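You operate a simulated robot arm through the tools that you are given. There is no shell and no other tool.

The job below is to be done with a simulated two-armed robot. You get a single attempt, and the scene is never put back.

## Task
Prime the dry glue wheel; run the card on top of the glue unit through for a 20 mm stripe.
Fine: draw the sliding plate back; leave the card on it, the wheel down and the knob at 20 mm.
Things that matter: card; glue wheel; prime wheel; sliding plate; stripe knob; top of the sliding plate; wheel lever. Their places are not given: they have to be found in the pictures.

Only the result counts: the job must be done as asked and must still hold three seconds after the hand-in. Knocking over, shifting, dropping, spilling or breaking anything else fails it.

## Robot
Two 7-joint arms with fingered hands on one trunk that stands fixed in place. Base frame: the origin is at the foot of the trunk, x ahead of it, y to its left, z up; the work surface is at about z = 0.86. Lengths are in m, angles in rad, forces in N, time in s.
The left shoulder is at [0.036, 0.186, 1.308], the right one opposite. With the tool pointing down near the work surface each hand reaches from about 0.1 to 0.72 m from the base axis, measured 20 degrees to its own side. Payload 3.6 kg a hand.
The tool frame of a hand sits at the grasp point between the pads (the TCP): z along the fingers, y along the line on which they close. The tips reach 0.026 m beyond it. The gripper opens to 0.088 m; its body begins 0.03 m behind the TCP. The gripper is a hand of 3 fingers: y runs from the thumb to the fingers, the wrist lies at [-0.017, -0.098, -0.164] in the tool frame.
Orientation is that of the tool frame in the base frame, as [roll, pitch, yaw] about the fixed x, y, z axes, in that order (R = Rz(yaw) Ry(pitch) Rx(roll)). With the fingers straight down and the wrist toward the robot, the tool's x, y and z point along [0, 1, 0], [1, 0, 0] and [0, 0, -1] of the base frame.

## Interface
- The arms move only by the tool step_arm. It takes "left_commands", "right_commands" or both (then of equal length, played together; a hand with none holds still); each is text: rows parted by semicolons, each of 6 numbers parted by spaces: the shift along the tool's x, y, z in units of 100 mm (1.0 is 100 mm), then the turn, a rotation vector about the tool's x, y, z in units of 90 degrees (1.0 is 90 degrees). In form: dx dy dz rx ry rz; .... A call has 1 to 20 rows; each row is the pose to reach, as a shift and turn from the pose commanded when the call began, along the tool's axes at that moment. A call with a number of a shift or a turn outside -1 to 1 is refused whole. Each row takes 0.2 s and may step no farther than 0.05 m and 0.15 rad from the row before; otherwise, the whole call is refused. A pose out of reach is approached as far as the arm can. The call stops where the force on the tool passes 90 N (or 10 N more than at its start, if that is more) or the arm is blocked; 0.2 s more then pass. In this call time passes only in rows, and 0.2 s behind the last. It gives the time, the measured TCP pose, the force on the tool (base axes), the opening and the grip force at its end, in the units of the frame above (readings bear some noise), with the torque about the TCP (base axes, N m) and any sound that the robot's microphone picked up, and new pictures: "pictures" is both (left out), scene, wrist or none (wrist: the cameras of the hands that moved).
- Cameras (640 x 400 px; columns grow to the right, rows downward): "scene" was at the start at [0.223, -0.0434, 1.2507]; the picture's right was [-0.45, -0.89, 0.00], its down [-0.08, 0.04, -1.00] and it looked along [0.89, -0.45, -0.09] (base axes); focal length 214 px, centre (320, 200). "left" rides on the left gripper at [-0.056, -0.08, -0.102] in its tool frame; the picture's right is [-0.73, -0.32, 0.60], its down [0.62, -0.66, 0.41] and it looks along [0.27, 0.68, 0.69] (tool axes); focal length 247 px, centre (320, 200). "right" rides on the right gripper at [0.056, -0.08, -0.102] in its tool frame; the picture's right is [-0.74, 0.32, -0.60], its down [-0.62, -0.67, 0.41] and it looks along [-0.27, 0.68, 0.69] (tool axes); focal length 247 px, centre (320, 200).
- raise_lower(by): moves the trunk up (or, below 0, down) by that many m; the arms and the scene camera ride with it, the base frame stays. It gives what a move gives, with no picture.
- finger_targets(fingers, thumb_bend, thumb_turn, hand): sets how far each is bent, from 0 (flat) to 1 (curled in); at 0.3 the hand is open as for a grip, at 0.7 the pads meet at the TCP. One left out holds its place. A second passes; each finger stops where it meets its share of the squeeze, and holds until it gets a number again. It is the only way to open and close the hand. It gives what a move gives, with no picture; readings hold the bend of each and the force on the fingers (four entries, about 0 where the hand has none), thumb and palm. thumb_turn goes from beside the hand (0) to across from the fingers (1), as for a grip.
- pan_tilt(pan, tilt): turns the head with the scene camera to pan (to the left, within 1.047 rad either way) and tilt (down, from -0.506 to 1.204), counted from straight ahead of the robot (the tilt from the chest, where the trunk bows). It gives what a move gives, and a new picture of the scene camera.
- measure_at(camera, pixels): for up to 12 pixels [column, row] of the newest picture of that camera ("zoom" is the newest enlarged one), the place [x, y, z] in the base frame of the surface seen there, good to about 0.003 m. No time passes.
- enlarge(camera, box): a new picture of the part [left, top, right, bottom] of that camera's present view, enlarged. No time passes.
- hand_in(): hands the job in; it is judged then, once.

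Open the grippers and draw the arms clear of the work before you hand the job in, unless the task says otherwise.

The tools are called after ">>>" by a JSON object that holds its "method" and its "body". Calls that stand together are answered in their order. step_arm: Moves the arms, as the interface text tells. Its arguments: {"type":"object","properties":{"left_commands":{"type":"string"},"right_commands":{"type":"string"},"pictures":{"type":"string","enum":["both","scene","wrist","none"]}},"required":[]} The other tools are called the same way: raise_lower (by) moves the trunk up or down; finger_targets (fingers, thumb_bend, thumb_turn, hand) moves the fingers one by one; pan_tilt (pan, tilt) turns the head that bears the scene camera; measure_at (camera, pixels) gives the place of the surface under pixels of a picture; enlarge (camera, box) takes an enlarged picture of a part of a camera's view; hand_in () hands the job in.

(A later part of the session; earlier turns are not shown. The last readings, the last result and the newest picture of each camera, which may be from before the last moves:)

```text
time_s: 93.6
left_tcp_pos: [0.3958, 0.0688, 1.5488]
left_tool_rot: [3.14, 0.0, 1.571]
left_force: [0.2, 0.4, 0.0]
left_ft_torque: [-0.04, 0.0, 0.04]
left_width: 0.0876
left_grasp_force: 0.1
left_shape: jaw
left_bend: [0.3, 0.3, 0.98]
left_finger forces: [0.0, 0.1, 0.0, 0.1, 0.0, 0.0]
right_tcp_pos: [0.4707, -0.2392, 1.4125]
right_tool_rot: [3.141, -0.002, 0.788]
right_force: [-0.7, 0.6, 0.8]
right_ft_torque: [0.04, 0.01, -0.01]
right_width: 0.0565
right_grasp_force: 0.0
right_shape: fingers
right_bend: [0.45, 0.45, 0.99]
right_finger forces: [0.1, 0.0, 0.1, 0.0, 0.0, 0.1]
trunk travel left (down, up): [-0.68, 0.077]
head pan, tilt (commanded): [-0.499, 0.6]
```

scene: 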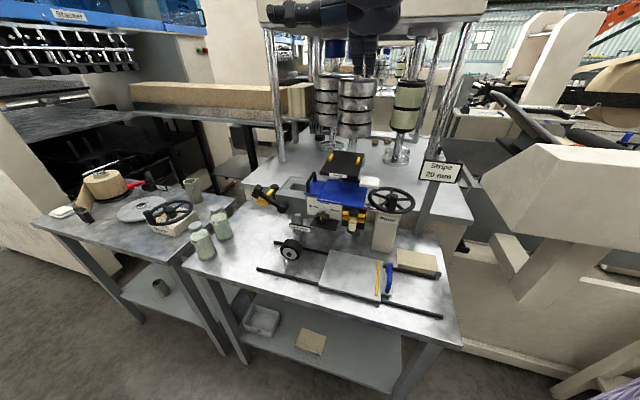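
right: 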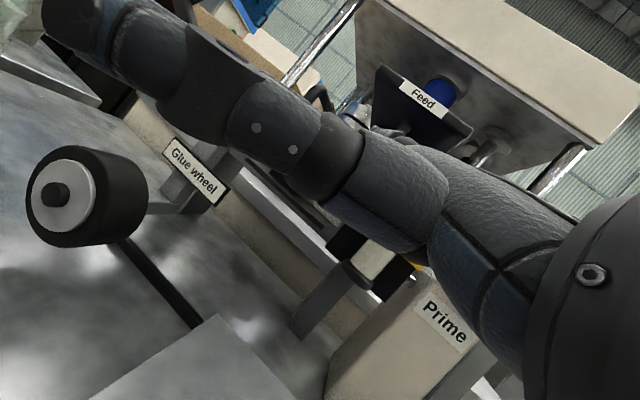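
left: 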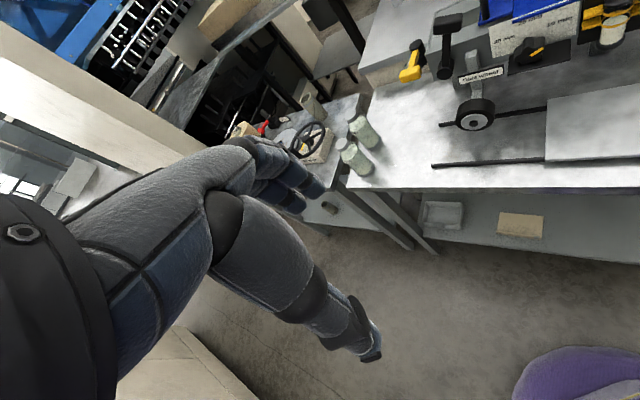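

The sign post is well behind the card. Hand is fingers-down with y across the lip, opening 56 mm. I lower the trunk 0.3 m and then move over the card.

>>> {"method": "raise_lower", "body": {"by": -0.3}}

>>> {"method": "step_arm", "body": {"right_commands": "-0.25 0.2 0 0 0 0; -0.5 0.4 0 0 0 0; -0.75 0.6 0 0 0 0; -0.95 0.75 0 0 0 0", "pictures": "none"}}

>>> {"method": "step_arm", "body": {"right_commands": "-0.25 0.2 0 0 0 0; -0.5 0.4 0 0 0 0; -0.75 0.6 0 0 0 0; -0.95 0.75 0 0 0 0", "pictures": "both"}}

```text
time_s: 96.6
left_tcp_pos: [0.3952, 0.0696, 1.2486]
left_tool_rot: [3.141, 0.001, 1.572]
left_force: [0.4, -0.3, 0.0]
left_ft_torque: [0.02, 0.02, -0.01]
left_width: 0.0877
left_grasp_force: 0.1
left_shape: jaw
left_bend: [0.3, 0.3, 0.98]
left_finger forces: [0.0, 0.0, 0.0, 0.0, 0.1, 0.0]
right_tcp_pos: [0.4704, -0.2392, 1.1137]
right_tool_rot: [3.141, -0.002, 0.787]
right_force: [0.6, 0.3, -0.8]
right_ft_torque: [-0.01, 0.02, 0.01]
right_width: 0.0567
right_grasp_force: 0.1
right_shape: fingers
right_bend: [0.45, 0.45, 0.99]
right_finger forces: [0.0, 0.0, 0.1, 0.0, 0.1, 0.0]
trunk travel left (down, up): [-0.38, 0.377]
head pan, tilt (commanded): [-0.499, 0.6]
```

```text
time_s: 97.6
left_tcp_pos: [0.3958, 0.0689, 1.2482]
left_tool_rot: [-3.14, 0.0, 1.572]
left_force: [1.6, 1.2, 0.0]
left_ft_torque: [-0.03, -0.02, -0.04]
left_width: 0.0877
left_grasp_force: 0.0
left_shape: jaw
left_bend: [0.3, 0.3, 0.98]
left_finger forces: [0.1, 0.0, 0.0, 0.0, 0.0, 0.0]
right_tcp_pos: [0.4586, -0.3613, 1.1137]
right_tool_rot: [-3.141, -0.001, 0.788]
right_force: [0.3, 0.4, 0.1]
right_ft_torque: [0.02, 0.0, -0.04]
right_width: 0.0566
right_grasp_force: 0.1
right_shape: fingers
right_bend: [0.45, 0.45, 0.99]
right_finger forces: [0.1, 0.0, 0.1, 0.0, 0.0, 0.0]
trunk travel left (down, up): [-0.38, 0.377]
head pan, tilt (commanded): [-0.499, 0.6]
```

```text
time_s: 98.6
left_tcp_pos: [0.3944, 0.0698, 1.2491]
left_tool_rot: [-3.141, -0.001, 1.57]
left_force: [-0.1, 0.4, -0.2]
left_ft_torque: [0.0, -0.02, -0.02]
left_width: 0.0879
left_grasp_force: 0.0
left_shape: jaw
left_bend: [0.3, 0.3, 0.98]
left_finger forces: [0.1, 0.1, 0.0, 0.0, 0.0, 0.0]
right_tcp_pos: [0.4422, -0.4799, 1.1125]
right_tool_rot: [-3.142, -0.002, 0.79]
right_force: [0.0, 0.3, -0.6]
right_ft_torque: [-0.01, 0.03, 0.01]
right_width: 0.0566
right_grasp_force: 0.1
right_shape: fingers
right_bend: [0.45, 0.45, 0.99]
right_finger forces: [0.1, 0.1, 0.0, 0.0, 0.0, 0.1]
trunk travel left (down, up): [-0.38, 0.377]
head pan, tilt (commanded): [-0.499, 0.6]
```

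scene: 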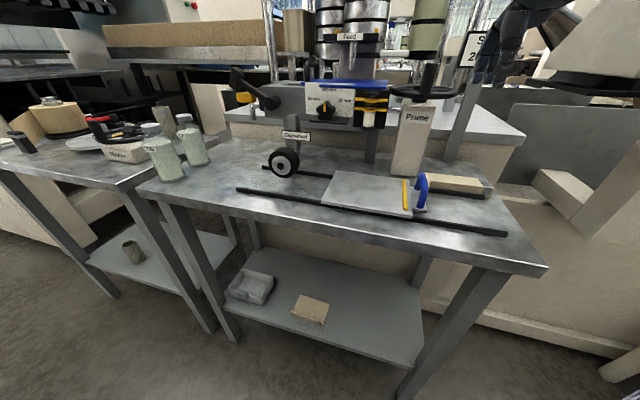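
right: 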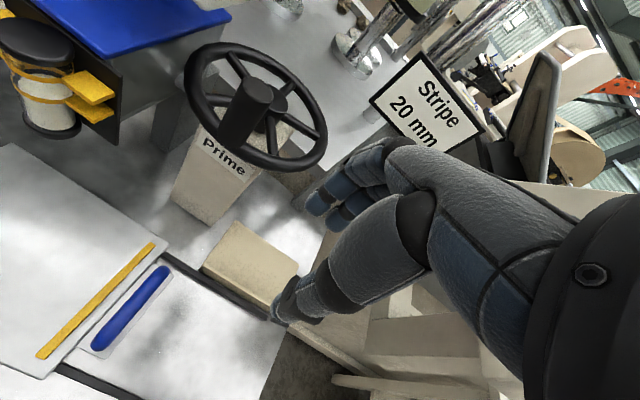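

I turn the head to follow, and move over the lip centre while descending.

>>> {"method": "pan_tilt", "body": {"pan": -0.75, "tilt": 0.45}}

>>> {"method": "step_arm", "body": {"right_commands": "-0.12 0.11 0.25 0 0 0; -0.24 0.22 0.5 0 0 0; -0.35 0.33 0.75 0 0 0; -0.35 0.33 1.0 0 0 0; -0.35 0.33 1.0 0 0 0", "pictures": "both"}}

>>> {"method": "enlarge", "body": {"camera": "scene", "box": [300, 100, 460, 230]}}

>>> {"method": "enlarge", "body": {"camera": "right", "box": [180, 160, 360, 340]}}

```text
time_s: 99.4
left_tcp_pos: [0.3948, 0.0688, 1.2486]
left_tool_rot: [3.141, 0.001, 1.571]
left_force: [0.1, 1.0, 0.0]
left_ft_torque: [-0.01, 0.0, -0.02]
left_width: 0.0879
left_grasp_force: 0.0
left_shape: jaw
left_bend: [0.3, 0.3, 0.98]
left_finger forces: [0.0, 0.0, 0.0, 0.0, 0.0, 0.1]
right_tcp_pos: [0.4439, -0.4809, 1.1135]
right_tool_rot: [-3.14, -0.002, 0.787]
right_force: [-0.8, 0.8, -0.5]
right_ft_torque: [0.01, 0.04, 0.01]
right_width: 0.0566
right_grasp_force: 0.0
right_shape: fingers
right_bend: [0.45, 0.45, 0.99]
right_finger forces: [0.0, 0.1, 0.1, 0.1, 0.1, 0.1]
trunk travel left (down, up): [-0.38, 0.377]
head pan, tilt (commanded): [-0.75, 0.45]
```

scene: 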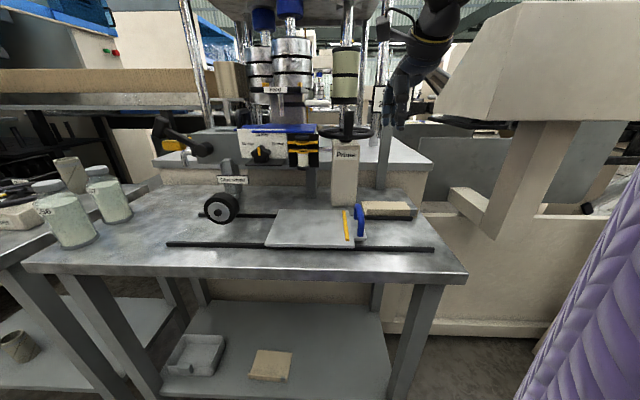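

```text
time_s: 100.6
left_tcp_pos: [0.3946, 0.0686, 1.2492]
left_tool_rot: [-3.141, 0.001, 1.571]
left_force: [-0.2, -0.6, -0.3]
left_ft_torque: [-0.05, -0.02, 0.01]
left_width: 0.0876
left_grasp_force: 0.0
left_shape: jaw
left_bend: [0.3, 0.3, 0.98]
left_finger forces: [0.0, 0.1, 0.1, 0.1, 0.0, 0.1]
right_tcp_pos: [0.4416, -0.5286, 1.0123]
right_tool_rot: [-3.142, -0.002, 0.787]
right_force: [0.8, -0.7, 0.2]
right_ft_torque: [0.01, -0.01, 0.0]
right_width: 0.0565
right_grasp_force: 0.0
right_shape: fingers
right_bend: [0.45, 0.45, 0.99]
right_finger forces: [0.0, 0.0, 0.0, 0.0, 0.0, 0.1]
trunk travel left (down, up): [-0.38, 0.377]
head pan, tilt (commanded): [-0.75, 0.45]
```

scene: 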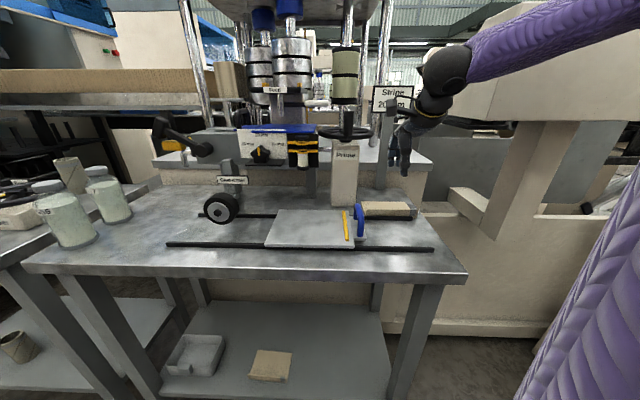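
right: 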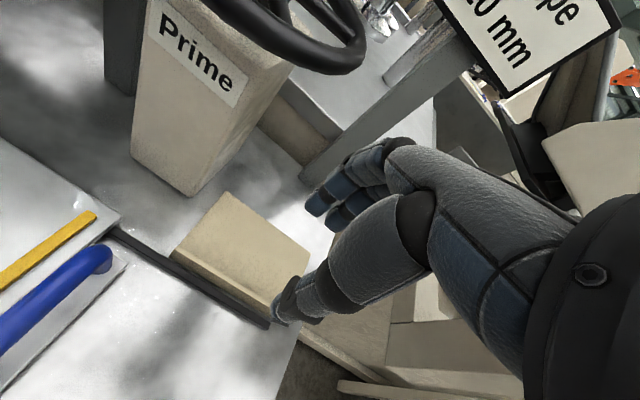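

```text
3.08 times, centred on (380, 165) of scene
```

zoom: 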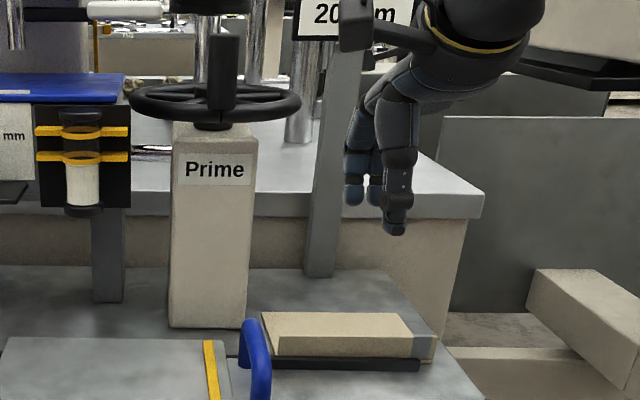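

```text
2.22 times, centred on (270, 250) of right
```

zoom: 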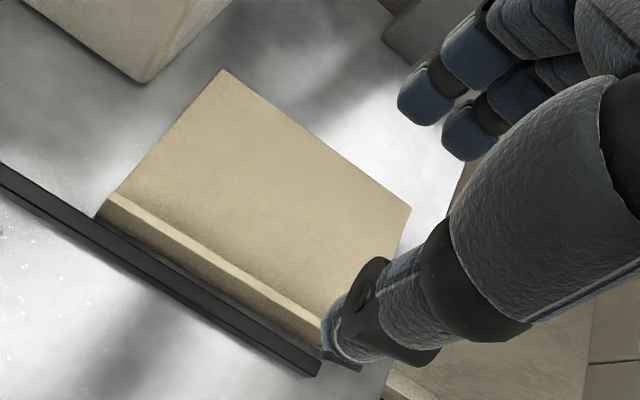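

The hand is aligned above the lip. I descend to just above it.

>>> {"method": "step_arm", "body": {"right_commands": "0 0 0.3 0 0 0; 0 0 0.6 0 0 0; 0 0 0.85 0 0 0; 0 0 0.85 0 0 0", "pictures": "both"}}

>>> {"method": "enlarge", "body": {"camera": "scene", "box": [340, 150, 460, 250]}}

>>> {"method": "enlarge", "body": {"camera": "right", "box": [180, 160, 420, 360]}}

```text
time_s: 101.6
left_tcp_pos: [0.3951, 0.0691, 1.2494]
left_tool_rot: [-3.142, 0.002, 1.57]
left_force: [-0.5, 1.1, -0.1]
left_ft_torque: [-0.04, -0.04, 0.02]
left_width: 0.0878
left_grasp_force: 0.0
left_shape: jaw
left_bend: [0.3, 0.3, 0.98]
left_finger forces: [0.0, 0.0, 0.0, 0.0, 0.0, 0.0]
right_tcp_pos: [0.4431, -0.5294, 0.9268]
right_tool_rot: [3.141, -0.002, 0.787]
right_force: [0.1, 0.2, 0.1]
right_ft_torque: [-0.01, 0.01, 0.04]
right_width: 0.0565
right_grasp_force: 0.2
right_shape: fingers
right_bend: [0.45, 0.45, 0.99]
right_finger forces: [0.1, 0.1, 0.1, 0.1, 0.1, 0.0]
trunk travel left (down, up): [-0.38, 0.377]
head pan, tilt (commanded): [-0.75, 0.45]
```

scene: 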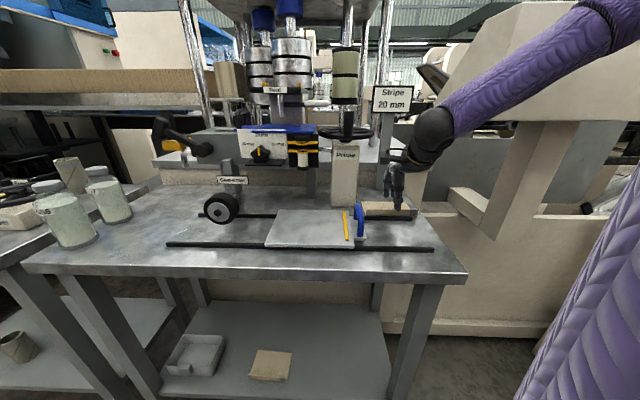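
right: 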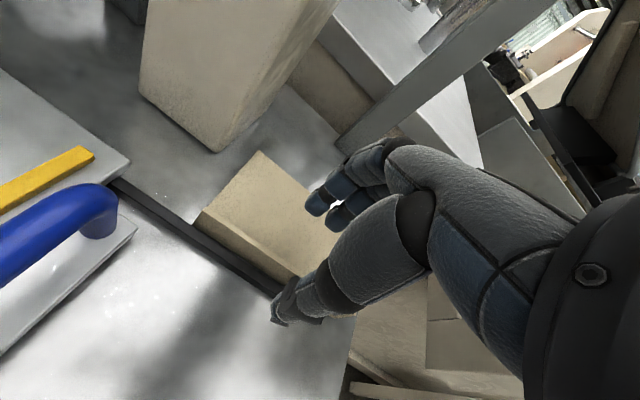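

```text
4.00 times, centred on (400, 200) of scene
```

zoom: 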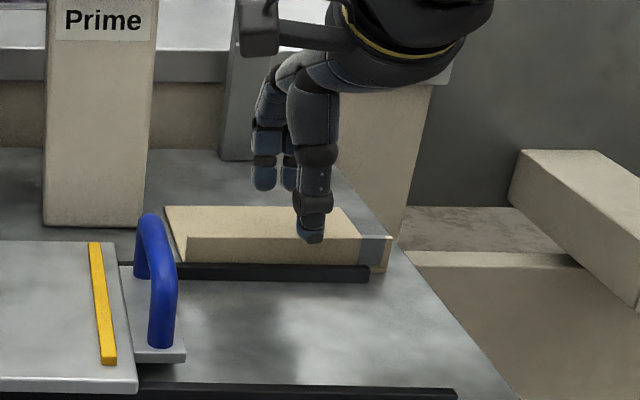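

```text
2.00 times, centred on (300, 260) of right
```

zoom: 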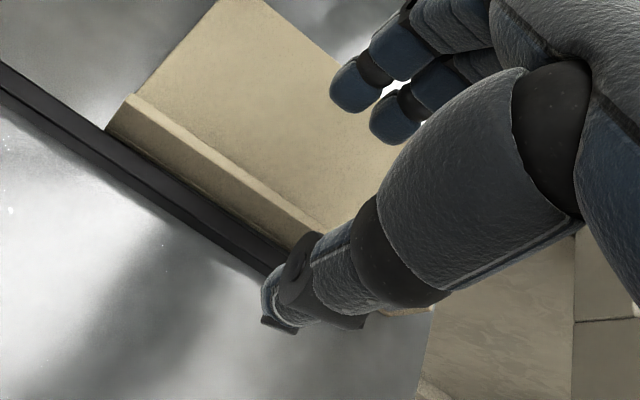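

Thumb in front of the lip, fingers behind it. I descend to z≈0.897 (tips just above the rail top) and close.

>>> {"method": "step_arm", "body": {"right_commands": "0 0 0.15 0 0 0; 0 0 0.295 0 0 0; 0 0 0.295 0 0 0", "pictures": "none"}}

>>> {"method": "finger_targets", "body": {"hand": "right", "fingers": 0.72, "thumb_bend": 0.72}}

>>> {"method": "enlarge", "body": {"camera": "scene", "box": [340, 150, 460, 250]}}

>>> {"method": "enlarge", "body": {"camera": "right", "box": [180, 160, 420, 360]}}

```text
time_s: 102.4
left_tcp_pos: [0.3947, 0.07, 1.2491]
left_tool_rot: [-3.141, 0.001, 1.57]
left_force: [-0.5, 0.5, 0.1]
left_ft_torque: [0.01, -0.01, 0.0]
left_width: 0.0876
left_grasp_force: 0.0
left_shape: jaw
left_bend: [0.3, 0.3, 0.98]
left_finger forces: [0.0, 0.1, 0.0, 0.0, 0.0, 0.1]
right_tcp_pos: [0.4429, -0.5282, 0.8992]
right_tool_rot: [3.141, -0.001, 0.785]
right_force: [-0.7, 0.4, -0.4]
right_ft_torque: [-0.02, 0.0, -0.03]
right_width: 0.0564
right_grasp_force: 0.0
right_shape: fingers
right_bend: [0.45, 0.45, 0.99]
right_finger forces: [0.0, 0.1, 0.0, 0.0, 0.1, 0.0]
trunk travel left (down, up): [-0.38, 0.377]
head pan, tilt (commanded): [-0.75, 0.45]
```

```text
time_s: 103.4
left_tcp_pos: [0.3949, 0.0684, 1.2488]
left_tool_rot: [3.141, 0.002, 1.571]
left_force: [1.1, 0.0, 0.0]
left_ft_torque: [0.01, 0.02, 0.01]
left_width: 0.0879
left_grasp_force: 0.1
left_shape: jaw
left_bend: [0.3, 0.3, 0.98]
left_finger forces: [0.1, 0.0, 0.1, 0.0, 0.1, 0.0]
right_tcp_pos: [0.4418, -0.5271, 0.8985]
right_tool_rot: [3.141, -0.001, 0.786]
right_force: [-0.2, -0.1, 0.7]
right_ft_torque: [0.01, 0.01, 0.02]
right_width: 0.0035
right_grasp_force: 3.5
right_shape: fingers
right_bend: [0.71, 0.69, 1.0]
right_finger forces: [1.7, 1.8, 0.0, 0.1, 3.7, 0.1]
trunk travel left (down, up): [-0.38, 0.377]
head pan, tilt (commanded): [-0.75, 0.45]
```

```text
4.00 times, centred on (400, 200) of scene
```

zoom: 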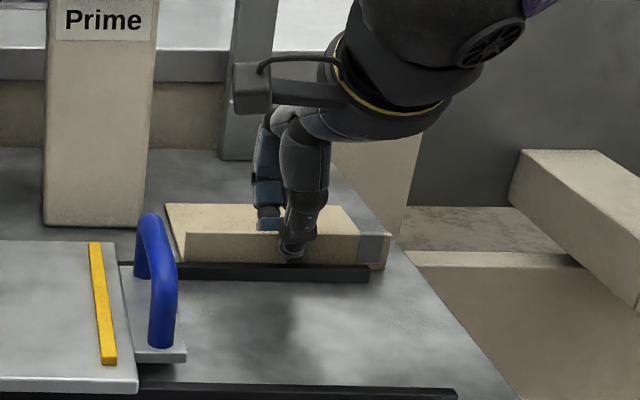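

```text
2.00 times, centred on (300, 260) of right
```

zoom: 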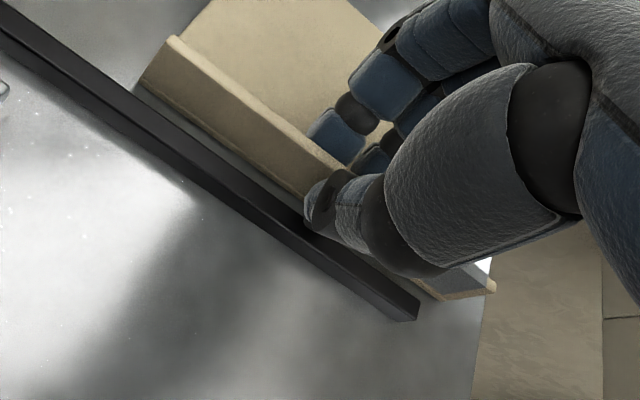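

The lip is pinched (width 3.5 mm, 3.7 N). I tighten the grip a little.

>>> {"method": "finger_targets", "body": {"hand": "right", "fingers": 0.85, "thumb_bend": 0.85}}

```text
time_s: 104.4
left_tcp_pos: [0.3941, 0.0695, 1.248]
left_tool_rot: [3.14, -0.001, 1.57]
left_force: [0.7, 1.5, 0.0]
left_ft_torque: [-0.01, 0.0, 0.0]
left_width: 0.0881
left_grasp_force: 0.1
left_shape: jaw
left_bend: [0.3, 0.3, 0.98]
left_finger forces: [0.0, 0.0, 0.0, 0.0, 0.0, 0.1]
right_tcp_pos: [0.4422, -0.5278, 0.898]
right_tool_rot: [-3.141, -0.001, 0.788]
right_force: [-0.5, 0.9, -0.9]
right_ft_torque: [0.01, 0.01, -0.01]
right_width: 0.0008
right_grasp_force: 19.9
right_shape: fingers
right_bend: [0.79, 0.69, 1.0]
right_finger forces: [11.5, 9.1, 0.0, 0.0, 20.9, 0.0]
trunk travel left (down, up): [-0.38, 0.377]
head pan, tilt (commanded): [-0.75, 0.45]
```

Grip is about 20 N now. I lift 3 cm and check.

>>> {"method": "step_arm", "body": {"right_commands": "0 0 -0.1 0 0 0; 0 0 -0.2 0 0 0; 0 0 -0.3 0 0 0", "pictures": "both"}}

>>> {"method": "enlarge", "body": {"camera": "scene", "box": [340, 150, 460, 250]}}

>>> {"method": "enlarge", "body": {"camera": "right", "box": [180, 120, 460, 360]}}

```text
time_s: 105.2
left_tcp_pos: [0.3958, 0.0701, 1.2485]
left_tool_rot: [-3.141, -0.001, 1.571]
left_force: [-0.3, 0.8, 0.0]
left_ft_torque: [0.0, -0.02, 0.0]
left_width: 0.0878
left_grasp_force: 0.1
left_shape: jaw
left_bend: [0.3, 0.3, 0.98]
left_finger forces: [0.1, 0.1, 0.1, 0.0, 0.1, 0.0]
right_tcp_pos: [0.4409, -0.5275, 0.9292]
right_tool_rot: [3.14, -0.001, 0.787]
right_force: [-0.1, -0.1, -1.3]
right_ft_torque: [0.01, 0.0, 0.03]
right_width: 0.0007
right_grasp_force: 21.4
right_shape: fingers
right_bend: [0.79, 0.69, 1.0]
right_finger forces: [12.2, 9.5, 0.0, 0.0, 21.6, 0.0]
trunk travel left (down, up): [-0.38, 0.377]
head pan, tilt (commanded): [-0.75, 0.45]
```

scene: 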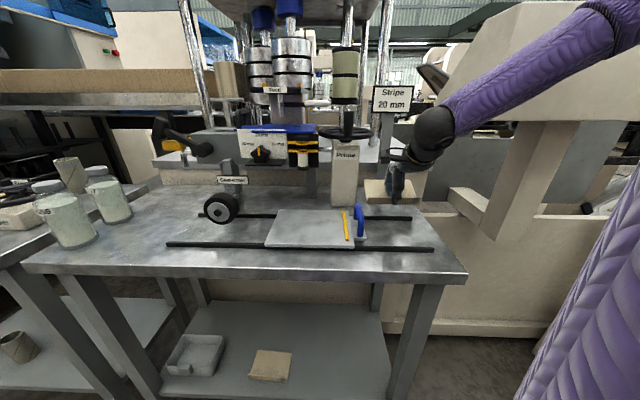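
right: 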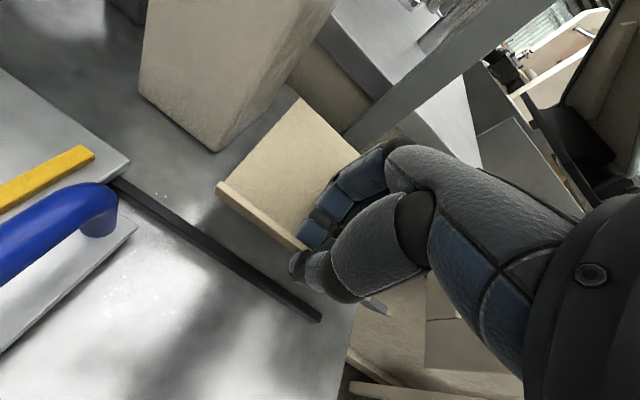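

```text
4.00 times, centred on (400, 200) of scene
```

zoom: 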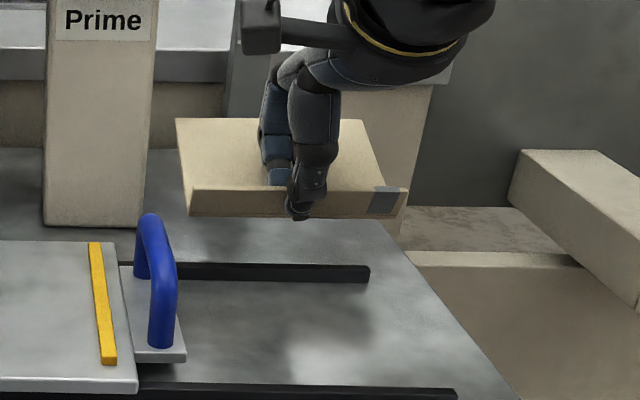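

```text
1.67 times, centred on (320, 240) of right
```

zoom: 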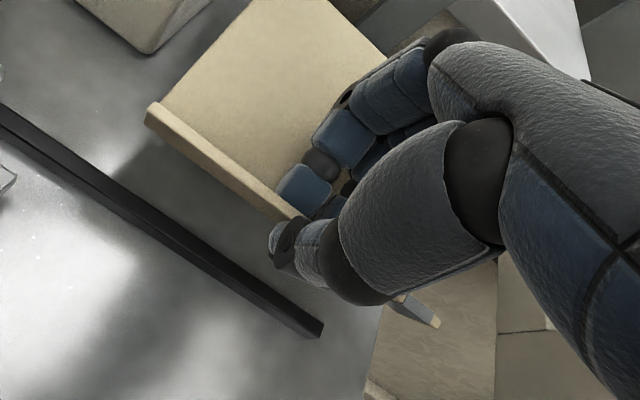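

The card is lifted; it seems tilted with its back edge up. I measure the tilt.

>>> {"method": "enlarge", "body": {"camera": "scene", "box": [340, 150, 460, 250]}}

>>> {"method": "measure_at", "body": {"camera": "zoom", "pixels": [[184, 124], [196, 186], [198, 192], [198, 210], [355, 126], [378, 184], [400, 195], [225, 150], [225, 180], [395, 210], [360, 205], [240, 195]]}}

```text
4.00 times, centred on (400, 200) of scene
```

zoom: 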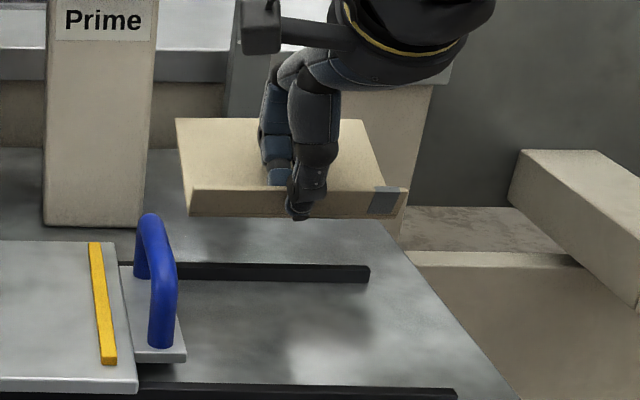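

```text
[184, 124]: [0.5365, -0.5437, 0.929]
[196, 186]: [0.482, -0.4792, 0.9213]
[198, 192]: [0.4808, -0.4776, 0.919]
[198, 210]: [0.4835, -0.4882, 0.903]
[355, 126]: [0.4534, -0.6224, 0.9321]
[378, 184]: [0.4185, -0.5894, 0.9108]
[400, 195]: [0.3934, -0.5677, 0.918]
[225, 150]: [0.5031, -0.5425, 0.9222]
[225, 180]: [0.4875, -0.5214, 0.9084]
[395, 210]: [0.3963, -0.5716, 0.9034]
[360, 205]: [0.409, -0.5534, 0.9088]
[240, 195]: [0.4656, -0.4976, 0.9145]
```

The card hangs tilted about 22° with its back edge up. I raise it further and bring it toward the front, clear of the Prime pedestal.

>>> {"method": "step_arm", "body": {"right_commands": "0 -0.1 -0.25 0 0 0; 0 -0.3 -0.5 0 0 0; 0 -0.6 -0.7 0 0 0; 0 -0.9 -0.75 0 0 0; 0 -0.9 -0.75 0 0 0", "pictures": "scene"}}

>>> {"method": "step_arm", "body": {"right_commands": "0.3 -0.1 0 0 0 0; 0.6 -0.2 0 0 0 0; 0.9 -0.33 0 0 0 0; 0.9 -0.33 0 0 0 0", "pictures": "scene"}}

```text
time_s: 106.4
left_tcp_pos: [0.3947, 0.0698, 1.2495]
left_tool_rot: [3.141, -0.001, 1.572]
left_force: [0.1, 0.5, 0.3]
left_ft_torque: [0.0, -0.02, 0.05]
left_width: 0.0876
left_grasp_force: 0.0
left_shape: jaw
left_bend: [0.3, 0.3, 0.98]
left_finger forces: [0.1, 0.0, 0.0, 0.1, 0.1, 0.1]
right_tcp_pos: [0.378, -0.4653, 1.0041]
right_tool_rot: [-3.14, -0.004, 0.787]
right_force: [0.4, 0.5, -0.1]
right_ft_torque: [0.0, -0.02, -0.05]
right_width: 0.0006
right_grasp_force: 21.8
right_shape: fingers
right_bend: [0.8, 0.69, 1.0]
right_finger forces: [12.6, 9.5, 0.0, 0.0, 22.2, 0.0]
trunk travel left (down, up): [-0.38, 0.377]
head pan, tilt (commanded): [-0.75, 0.45]
```

scene: 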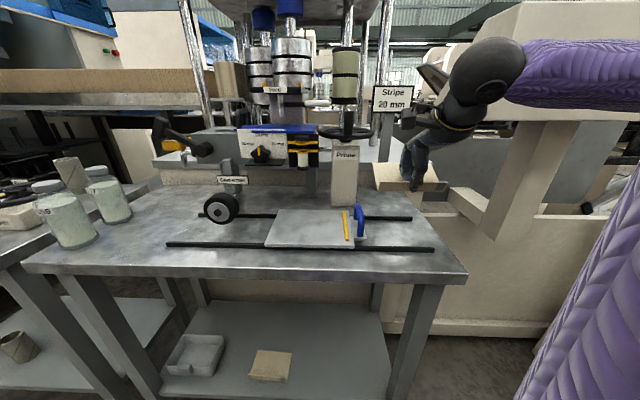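

```text
time_s: 107.4
left_tcp_pos: [0.3956, 0.0691, 1.2492]
left_tool_rot: [3.14, -0.001, 1.574]
left_force: [-0.3, 0.5, -0.4]
left_ft_torque: [0.01, 0.01, 0.0]
left_width: 0.0877
left_grasp_force: 0.1
left_shape: jaw
left_bend: [0.3, 0.3, 0.98]
left_finger forces: [0.0, 0.0, 0.0, 0.1, 0.0, 0.0]
right_tcp_pos: [0.4176, -0.3773, 1.0048]
right_tool_rot: [3.142, 0.0, 0.787]
right_force: [-0.1, 0.2, 0.1]
right_ft_torque: [0.02, -0.01, 0.03]
right_width: 0.0002
right_grasp_force: 22.7
right_shape: fingers
right_bend: [0.81, 0.69, 1.0]
right_finger forces: [12.8, 9.6, 0.0, 0.0, 22.5, 0.0]
trunk travel left (down, up): [-0.38, 0.377]
head pan, tilt (commanded): [-0.75, 0.45]
```

scene: 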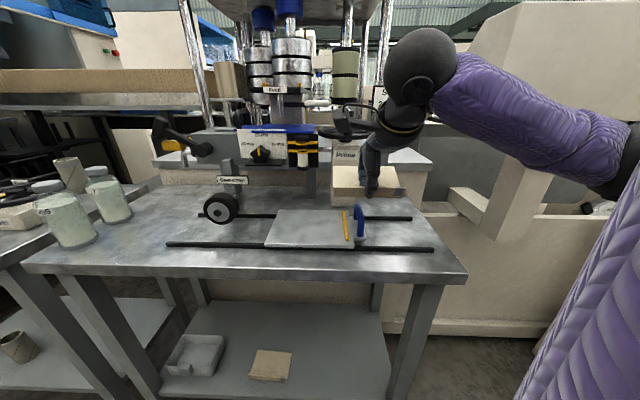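

Continuing left over the plate, I also pitch the hand to level the card (22°).

>>> {"method": "step_arm", "body": {"right_commands": "0.3 0 0 0.08 0 0; 0.6 0 0 0.16 0 0; 0.9 0 0 0.24 0 0; 1.0 0 0 0.25 0 0; 1.0 0 0 0.25 0 0", "pictures": "both"}}

>>> {"method": "pan_tilt", "body": {"pan": -0.6, "tilt": 0.45}}

>>> {"method": "enlarge", "body": {"camera": "scene", "box": [270, 130, 420, 250]}}

```text
time_s: 108.6
left_tcp_pos: [0.3963, 0.0698, 1.2473]
left_tool_rot: [-3.14, -0.001, 1.573]
left_force: [-0.1, -0.2, 0.1]
left_ft_torque: [0.04, 0.01, 0.01]
left_width: 0.0875
left_grasp_force: 0.1
left_shape: jaw
left_bend: [0.3, 0.3, 0.98]
left_finger forces: [0.0, 0.1, 0.0, 0.1, 0.0, 0.0]
right_tcp_pos: [0.4894, -0.306, 1.004]
right_tool_rot: [-2.748, -0.001, 0.787]
right_force: [-0.9, -0.5, -0.5]
right_ft_torque: [0.01, -0.02, 0.0]
right_width: 0.0002
right_grasp_force: 22.9
right_shape: fingers
right_bend: [0.81, 0.69, 1.0]
right_finger forces: [13.0, 9.6, 0.1, 0.0, 22.5, 0.0]
trunk travel left (down, up): [-0.38, 0.377]
head pan, tilt (commanded): [-0.75, 0.45]
```

scene: 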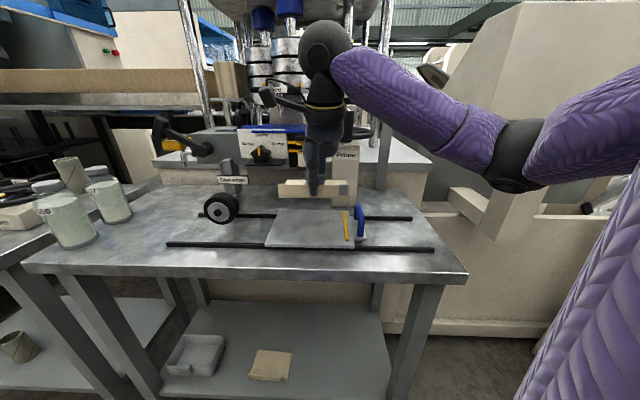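
right: 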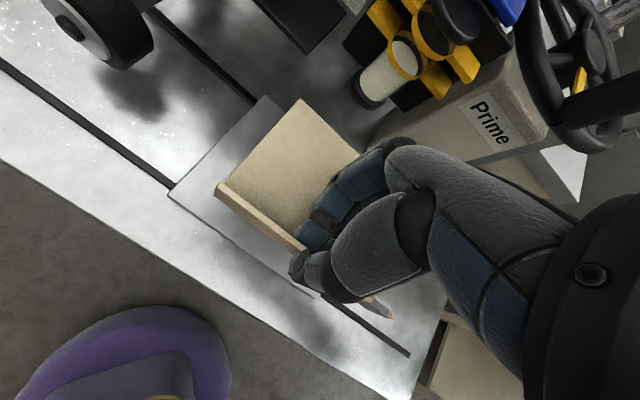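

```text
time_s: 109.3
left_tcp_pos: [0.3956, 0.0694, 1.249]
left_tool_rot: [3.14, 0.001, 1.57]
left_force: [0.3, 0.2, -0.6]
left_ft_torque: [0.01, 0.03, 0.0]
left_width: 0.0878
left_grasp_force: 0.0
left_shape: jaw
left_bend: [0.3, 0.3, 0.98]
left_finger forces: [0.0, 0.0, 0.0, 0.0, 0.0, 0.1]
right_tcp_pos: [0.4898, -0.3068, 1.0047]
right_tool_rot: [-2.748, -0.002, 0.786]
right_force: [0.5, 0.4, -0.3]
right_ft_torque: [0.02, -0.01, 0.02]
right_width: 0.0005
right_grasp_force: 22.8
right_shape: fingers
right_bend: [0.81, 0.69, 1.0]
right_finger forces: [12.8, 9.6, 0.1, 0.0, 22.7, 0.0]
trunk travel left (down, up): [-0.38, 0.377]
head pan, tilt (commanded): [-0.6, 0.45]
```

scene: 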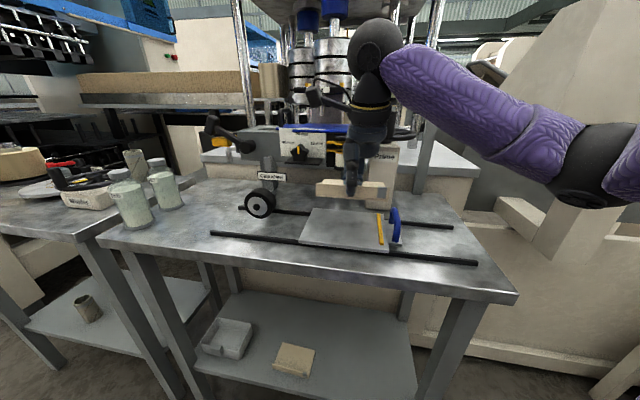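

```text
3.33 times, centred on (345, 190) of scene
```

zoom: 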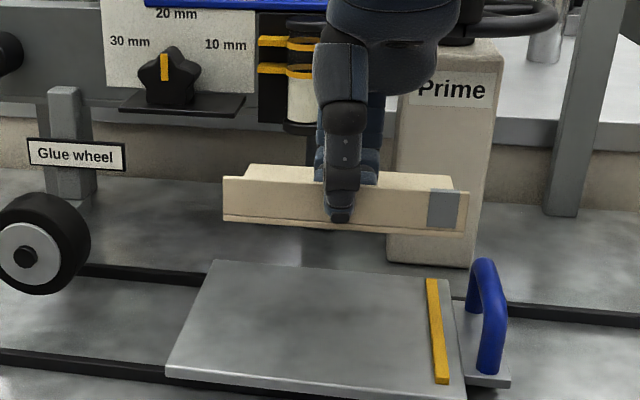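

The card now looks about level. I measure its attitude.

>>> {"method": "measure_at", "body": {"camera": "zoom", "pixels": [[232, 182], [232, 216], [250, 168], [270, 180], [400, 178], [440, 182], [462, 196], [458, 230], [300, 200], [300, 222], [410, 215], [240, 172]]}}

>>> {"method": "enlarge", "body": {"camera": "right", "box": [160, 80, 420, 330]}}

>>> {"method": "measure_at", "body": {"camera": "zoom", "pixels": [[345, 60], [150, 270], [150, 285], [220, 180], [300, 130], [430, 170], [340, 200], [230, 330], [500, 560]]}}

```text
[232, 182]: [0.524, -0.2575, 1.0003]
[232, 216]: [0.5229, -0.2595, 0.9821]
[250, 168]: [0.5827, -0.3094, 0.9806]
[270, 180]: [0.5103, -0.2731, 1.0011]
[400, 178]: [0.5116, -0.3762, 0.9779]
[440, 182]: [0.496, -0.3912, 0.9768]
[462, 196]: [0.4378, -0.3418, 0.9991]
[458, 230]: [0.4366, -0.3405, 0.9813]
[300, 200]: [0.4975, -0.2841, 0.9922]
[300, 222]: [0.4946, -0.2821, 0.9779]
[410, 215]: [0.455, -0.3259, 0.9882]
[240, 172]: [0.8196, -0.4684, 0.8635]
```

```text
1.60 times, centred on (290, 205) of right
```

zoom: 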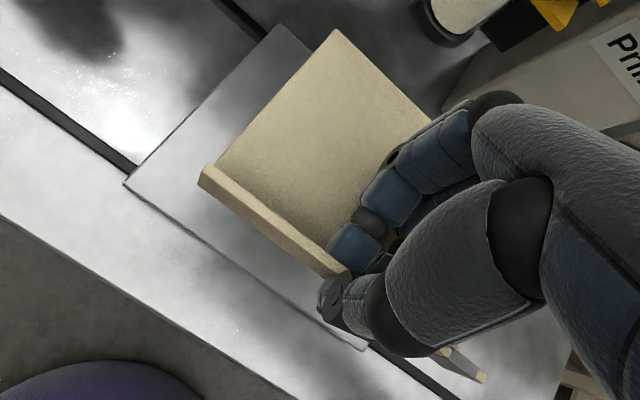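

```text
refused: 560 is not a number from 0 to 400
```

The card is level to a few degrees; flange front at v≈−0.552, u 0.068–0.19, bottom z≈0.977. I shift it 12 mm left and 10 mm back and lower it to about 1 cm above the plate.

>>> {"method": "step_arm", "body": {"right_commands": "0.12 0.092 -0.038 0 0 0; 0.12 0.207 0.239 0 0 0; 0.12 0.322 0.516 0 0 0; 0.12 0.418 0.747 0 0 0; 0.12 0.418 0.747 0 0 0", "pictures": "both"}}

>>> {"method": "enlarge", "body": {"camera": "scene", "box": [280, 150, 420, 260]}}

>>> {"method": "enlarge", "body": {"camera": "right", "box": [120, 80, 400, 360]}}

```text
time_s: 110.5
left_tcp_pos: [0.3953, 0.0697, 1.2482]
left_tool_rot: [-3.14, 0.001, 1.571]
left_force: [0.2, -0.1, 0.2]
left_ft_torque: [0.01, -0.03, -0.02]
left_width: 0.0877
left_grasp_force: 0.0
left_shape: jaw
left_bend: [0.3, 0.3, 0.98]
left_finger forces: [0.1, 0.0, 0.0, 0.0, 0.1, 0.0]
right_tcp_pos: [0.5049, -0.3058, 0.9177]
right_tool_rot: [-2.749, -0.002, 0.785]
right_force: [-0.5, 0.7, -0.1]
right_ft_torque: [0.01, 0.0, 0.03]
right_width: 0.0004
right_grasp_force: 22.4
right_shape: fingers
right_bend: [0.81, 0.69, 1.0]
right_finger forces: [13.0, 9.8, 0.0, 0.1, 22.7, 0.1]
trunk travel left (down, up): [-0.38, 0.377]
head pan, tilt (commanded): [-0.6, 0.45]
```

scene: 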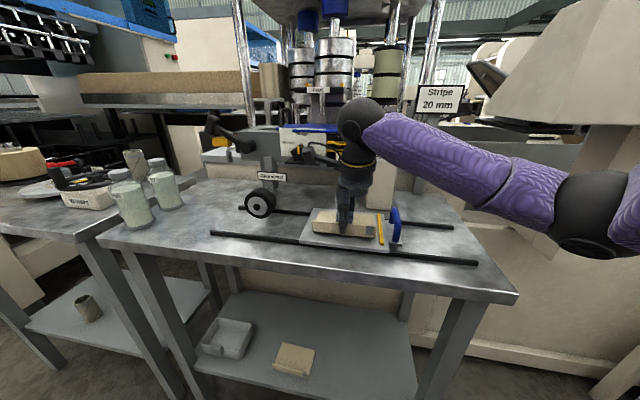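
right: 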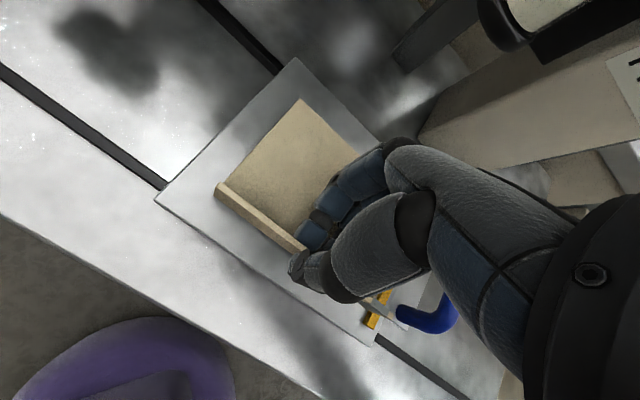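

```text
3.64 times, centred on (350, 205) of scene
```

zoom: 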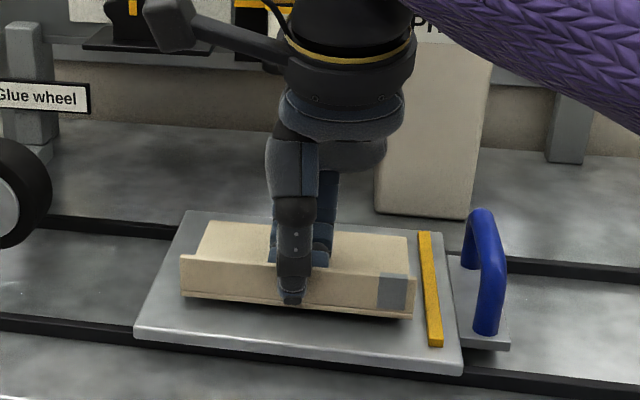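

```text
1.43 times, centred on (260, 220) of right
```

zoom: 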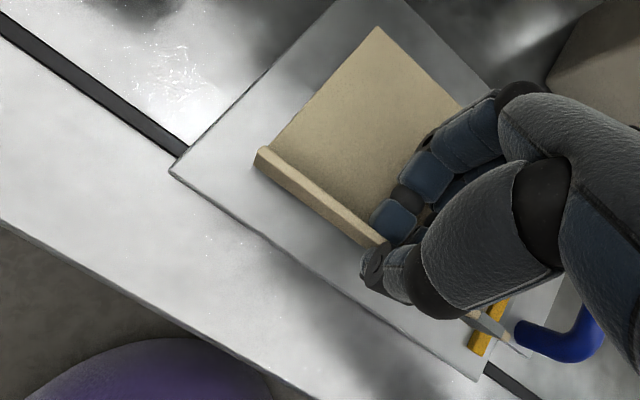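

The card is over the plate just left of the yellow stop. I measure remaining height and position.

>>> {"method": "enlarge", "body": {"camera": "scene", "box": [280, 150, 420, 260]}}

>>> {"method": "measure_at", "body": {"camera": "zoom", "pixels": [[188, 262], [188, 290], [408, 275], [408, 312], [404, 242], [205, 228], [150, 330], [240, 280], [240, 298], [360, 290], [360, 308], [423, 300]]}}

```text
3.64 times, centred on (350, 205) of scene
```

zoom: 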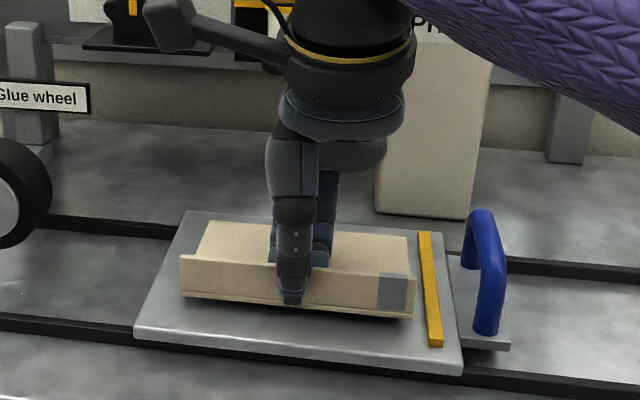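

```text
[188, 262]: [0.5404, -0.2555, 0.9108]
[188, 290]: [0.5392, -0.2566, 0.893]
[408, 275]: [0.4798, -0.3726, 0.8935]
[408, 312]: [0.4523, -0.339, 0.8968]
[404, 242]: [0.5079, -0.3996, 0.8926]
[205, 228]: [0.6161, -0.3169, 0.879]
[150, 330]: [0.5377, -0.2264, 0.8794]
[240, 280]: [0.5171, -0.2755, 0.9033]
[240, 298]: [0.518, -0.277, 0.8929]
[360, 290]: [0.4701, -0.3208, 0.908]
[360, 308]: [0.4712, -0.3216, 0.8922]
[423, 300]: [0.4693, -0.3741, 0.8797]
```

The card bottom is about 1 cm above the plate. I lower it until it touches.

>>> {"method": "step_arm", "body": {"right_commands": "0 0.019 0.046 0 0 0; 0 0.034 0.083 0 0 0; 0 0.04 0.097 0 0 0", "pictures": "scene"}}

>>> {"method": "enlarge", "body": {"camera": "scene", "box": [280, 150, 420, 260]}}

```text
time_s: 111.3
left_tcp_pos: [0.3952, 0.0695, 1.2481]
left_tool_rot: [3.14, 0.0, 1.57]
left_force: [-0.8, -0.3, -0.1]
left_ft_torque: [-0.03, -0.01, -0.02]
left_width: 0.0879
left_grasp_force: 0.1
left_shape: jaw
left_bend: [0.3, 0.3, 0.98]
left_finger forces: [0.1, 0.0, 0.1, 0.0, 0.0, 0.0]
right_tcp_pos: [0.5045, -0.3049, 0.9076]
right_tool_rot: [-2.749, -0.001, 0.786]
right_force: [-0.1, -0.3, -1.1]
right_ft_torque: [0.02, -0.04, -0.03]
right_width: 0.0004
right_grasp_force: 23.3
right_shape: fingers
right_bend: [0.81, 0.69, 1.0]
right_finger forces: [13.8, 9.5, 0.0, 0.1, 23.2, 0.0]
trunk travel left (down, up): [-0.38, 0.377]
head pan, tilt (commanded): [-0.6, 0.45]
```

scene: 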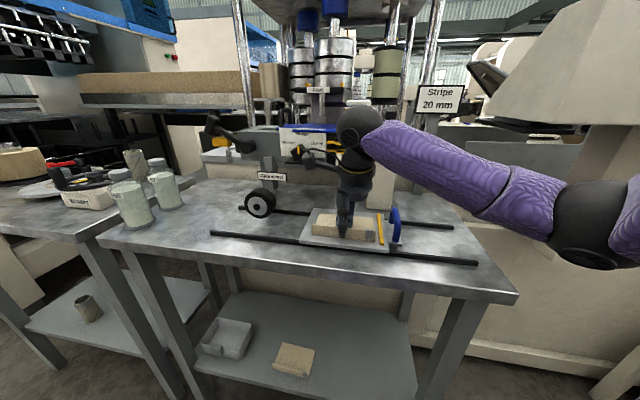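

```text
3.64 times, centred on (350, 205) of scene
```

zoom: 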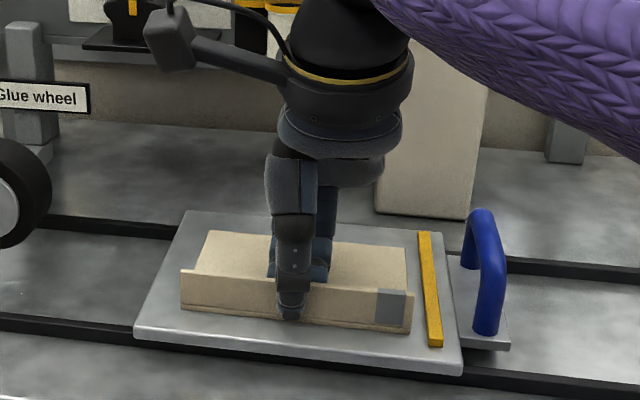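

It appears to rest almost on the plate; I lower 2 mm more and check for contact.

>>> {"method": "step_arm", "body": {"right_commands": "0 0.008 0.018 0 0 0; 0 0.012 0.028 0 0 0", "pictures": "none"}}

```text
time_s: 111.9
left_tcp_pos: [0.3947, 0.0702, 1.2501]
left_tool_rot: [-3.141, -0.001, 1.57]
left_force: [-1.1, -0.7, 0.1]
left_ft_torque: [-0.01, -0.02, -0.01]
left_width: 0.0877
left_grasp_force: 0.1
left_shape: jaw
left_bend: [0.3, 0.3, 0.98]
left_finger forces: [0.1, 0.1, 0.0, 0.1, 0.1, 0.0]
right_tcp_pos: [0.5049, -0.3057, 0.9063]
right_tool_rot: [-2.752, -0.006, 0.784]
right_force: [1.4, -0.9, 10.4]
right_ft_torque: [0.1, 0.08, 0.0]
right_width: 0.0009
right_grasp_force: 23.3
right_shape: fingers
right_bend: [0.81, 0.69, 1.0]
right_finger forces: [13.3, 10.5, 0.1, 0.0, 22.5, 0.1]
trunk travel left (down, up): [-0.38, 0.377]
head pan, tilt (commanded): [-0.6, 0.45]
```

Firm contact (10 N). I open the fingers gently.

>>> {"method": "finger_targets", "body": {"hand": "right", "fingers": 0.55, "thumb_bend": 0.55}}

>>> {"method": "enlarge", "body": {"camera": "scene", "box": [280, 150, 420, 260]}}

>>> {"method": "enlarge", "body": {"camera": "right", "box": [120, 80, 400, 360]}}

```text
time_s: 112.9
left_tcp_pos: [0.3933, 0.0717, 1.2497]
left_tool_rot: [3.14, 0.002, 1.571]
left_force: [0.0, -0.3, -0.7]
left_ft_torque: [0.01, -0.03, 0.0]
left_width: 0.0877
left_grasp_force: 0.0
left_shape: jaw
left_bend: [0.3, 0.3, 0.98]
left_finger forces: [0.0, 0.1, 0.0, 0.0, 0.0, 0.0]
right_tcp_pos: [0.5042, -0.3054, 0.9074]
right_tool_rot: [-2.753, -0.002, 0.787]
right_force: [-2.0, 4.5, 19.9]
right_ft_torque: [0.16, 0.05, -0.06]
right_width: 0.0175
right_grasp_force: 9.8
right_shape: fingers
right_bend: [0.77, 0.55, 1.0]
right_finger forces: [7.6, 12.2, 0.0, 0.0, 0.1, 0.1]
trunk travel left (down, up): [-0.38, 0.377]
head pan, tilt (commanded): [-0.6, 0.45]
```

```text
3.64 times, centred on (350, 205) of scene
```

zoom: 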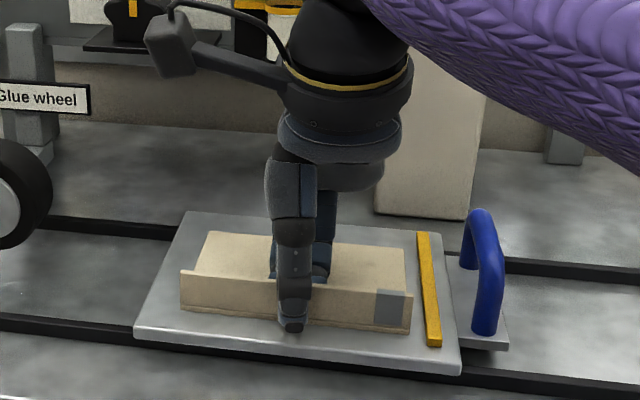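

```text
1.43 times, centred on (260, 220) of right
```

zoom: 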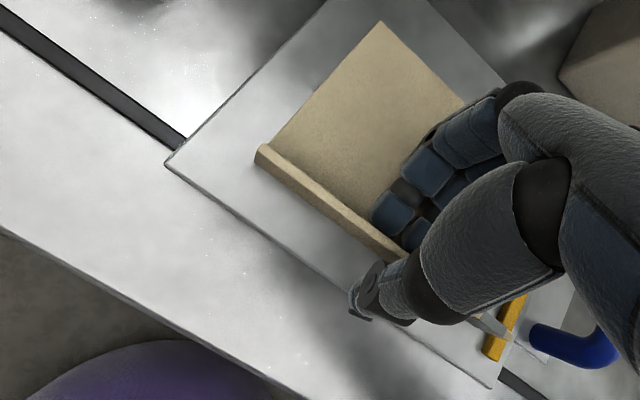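

The thumb has opened but the fingertips press on the card base (bend stuck at 0.77). I raise the hand slightly, then open the fingers.

>>> {"method": "step_arm", "body": {"right_commands": "0 -0.019 -0.046 0 0 0; 0 -0.038 -0.092 0 0 0; 0 -0.046 -0.11 0 0 0", "pictures": "none"}}

>>> {"method": "finger_targets", "body": {"hand": "right", "fingers": 0.6, "thumb_bend": 0.45}}

>>> {"method": "enlarge", "body": {"camera": "scene", "box": [280, 150, 420, 260]}}

```text
time_s: 113.7
left_tcp_pos: [0.3947, 0.0705, 1.249]
left_tool_rot: [3.141, 0.0, 1.572]
left_force: [-0.3, 0.9, -0.3]
left_ft_torque: [0.01, 0.03, 0.01]
left_width: 0.0879
left_grasp_force: 0.1
left_shape: jaw
left_bend: [0.3, 0.3, 0.98]
left_finger forces: [0.0, 0.1, 0.0, 0.0, 0.0, 0.0]
right_tcp_pos: [0.5042, -0.3052, 0.917]
right_tool_rot: [-2.748, -0.002, 0.786]
right_force: [-1.6, 1.3, 8.6]
right_ft_torque: [0.04, 0.01, 0.03]
right_width: 0.0274
right_grasp_force: 4.1
right_shape: fingers
right_bend: [0.6, 0.55, 1.0]
right_finger forces: [3.7, 4.5, 0.1, 0.0, 0.1, 0.0]
trunk travel left (down, up): [-0.38, 0.377]
head pan, tilt (commanded): [-0.6, 0.45]
```

```text
time_s: 114.7
left_tcp_pos: [0.3943, 0.0707, 1.2481]
left_tool_rot: [3.141, 0.001, 1.572]
left_force: [0.4, 0.1, 0.2]
left_ft_torque: [-0.03, 0.02, 0.02]
left_width: 0.0878
left_grasp_force: 0.0
left_shape: jaw
left_bend: [0.3, 0.3, 0.98]
left_finger forces: [0.1, 0.0, 0.0, 0.1, 0.0, 0.0]
right_tcp_pos: [0.504, -0.3047, 0.9171]
right_tool_rot: [-2.75, -0.002, 0.786]
right_force: [0.4, -1.7, 4.6]
right_ft_torque: [-0.01, 0.01, 0.01]
right_width: 0.0374
right_grasp_force: 2.2
right_shape: fingers
right_bend: [0.61, 0.45, 0.99]
right_finger forces: [1.8, 2.5, 0.1, 0.0, 0.1, 0.0]
trunk travel left (down, up): [-0.38, 0.377]
head pan, tilt (commanded): [-0.6, 0.45]
```

```text
3.64 times, centred on (350, 205) of scene
```

zoom: 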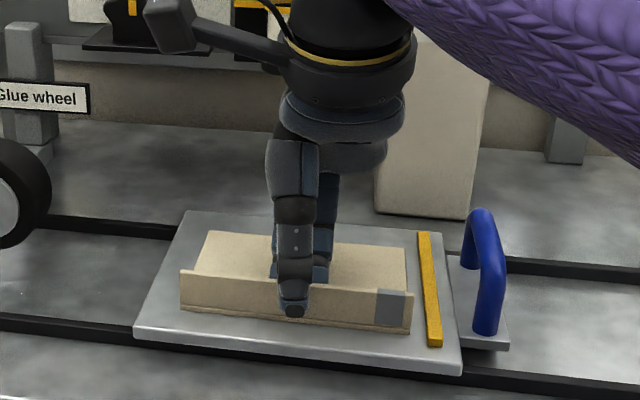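

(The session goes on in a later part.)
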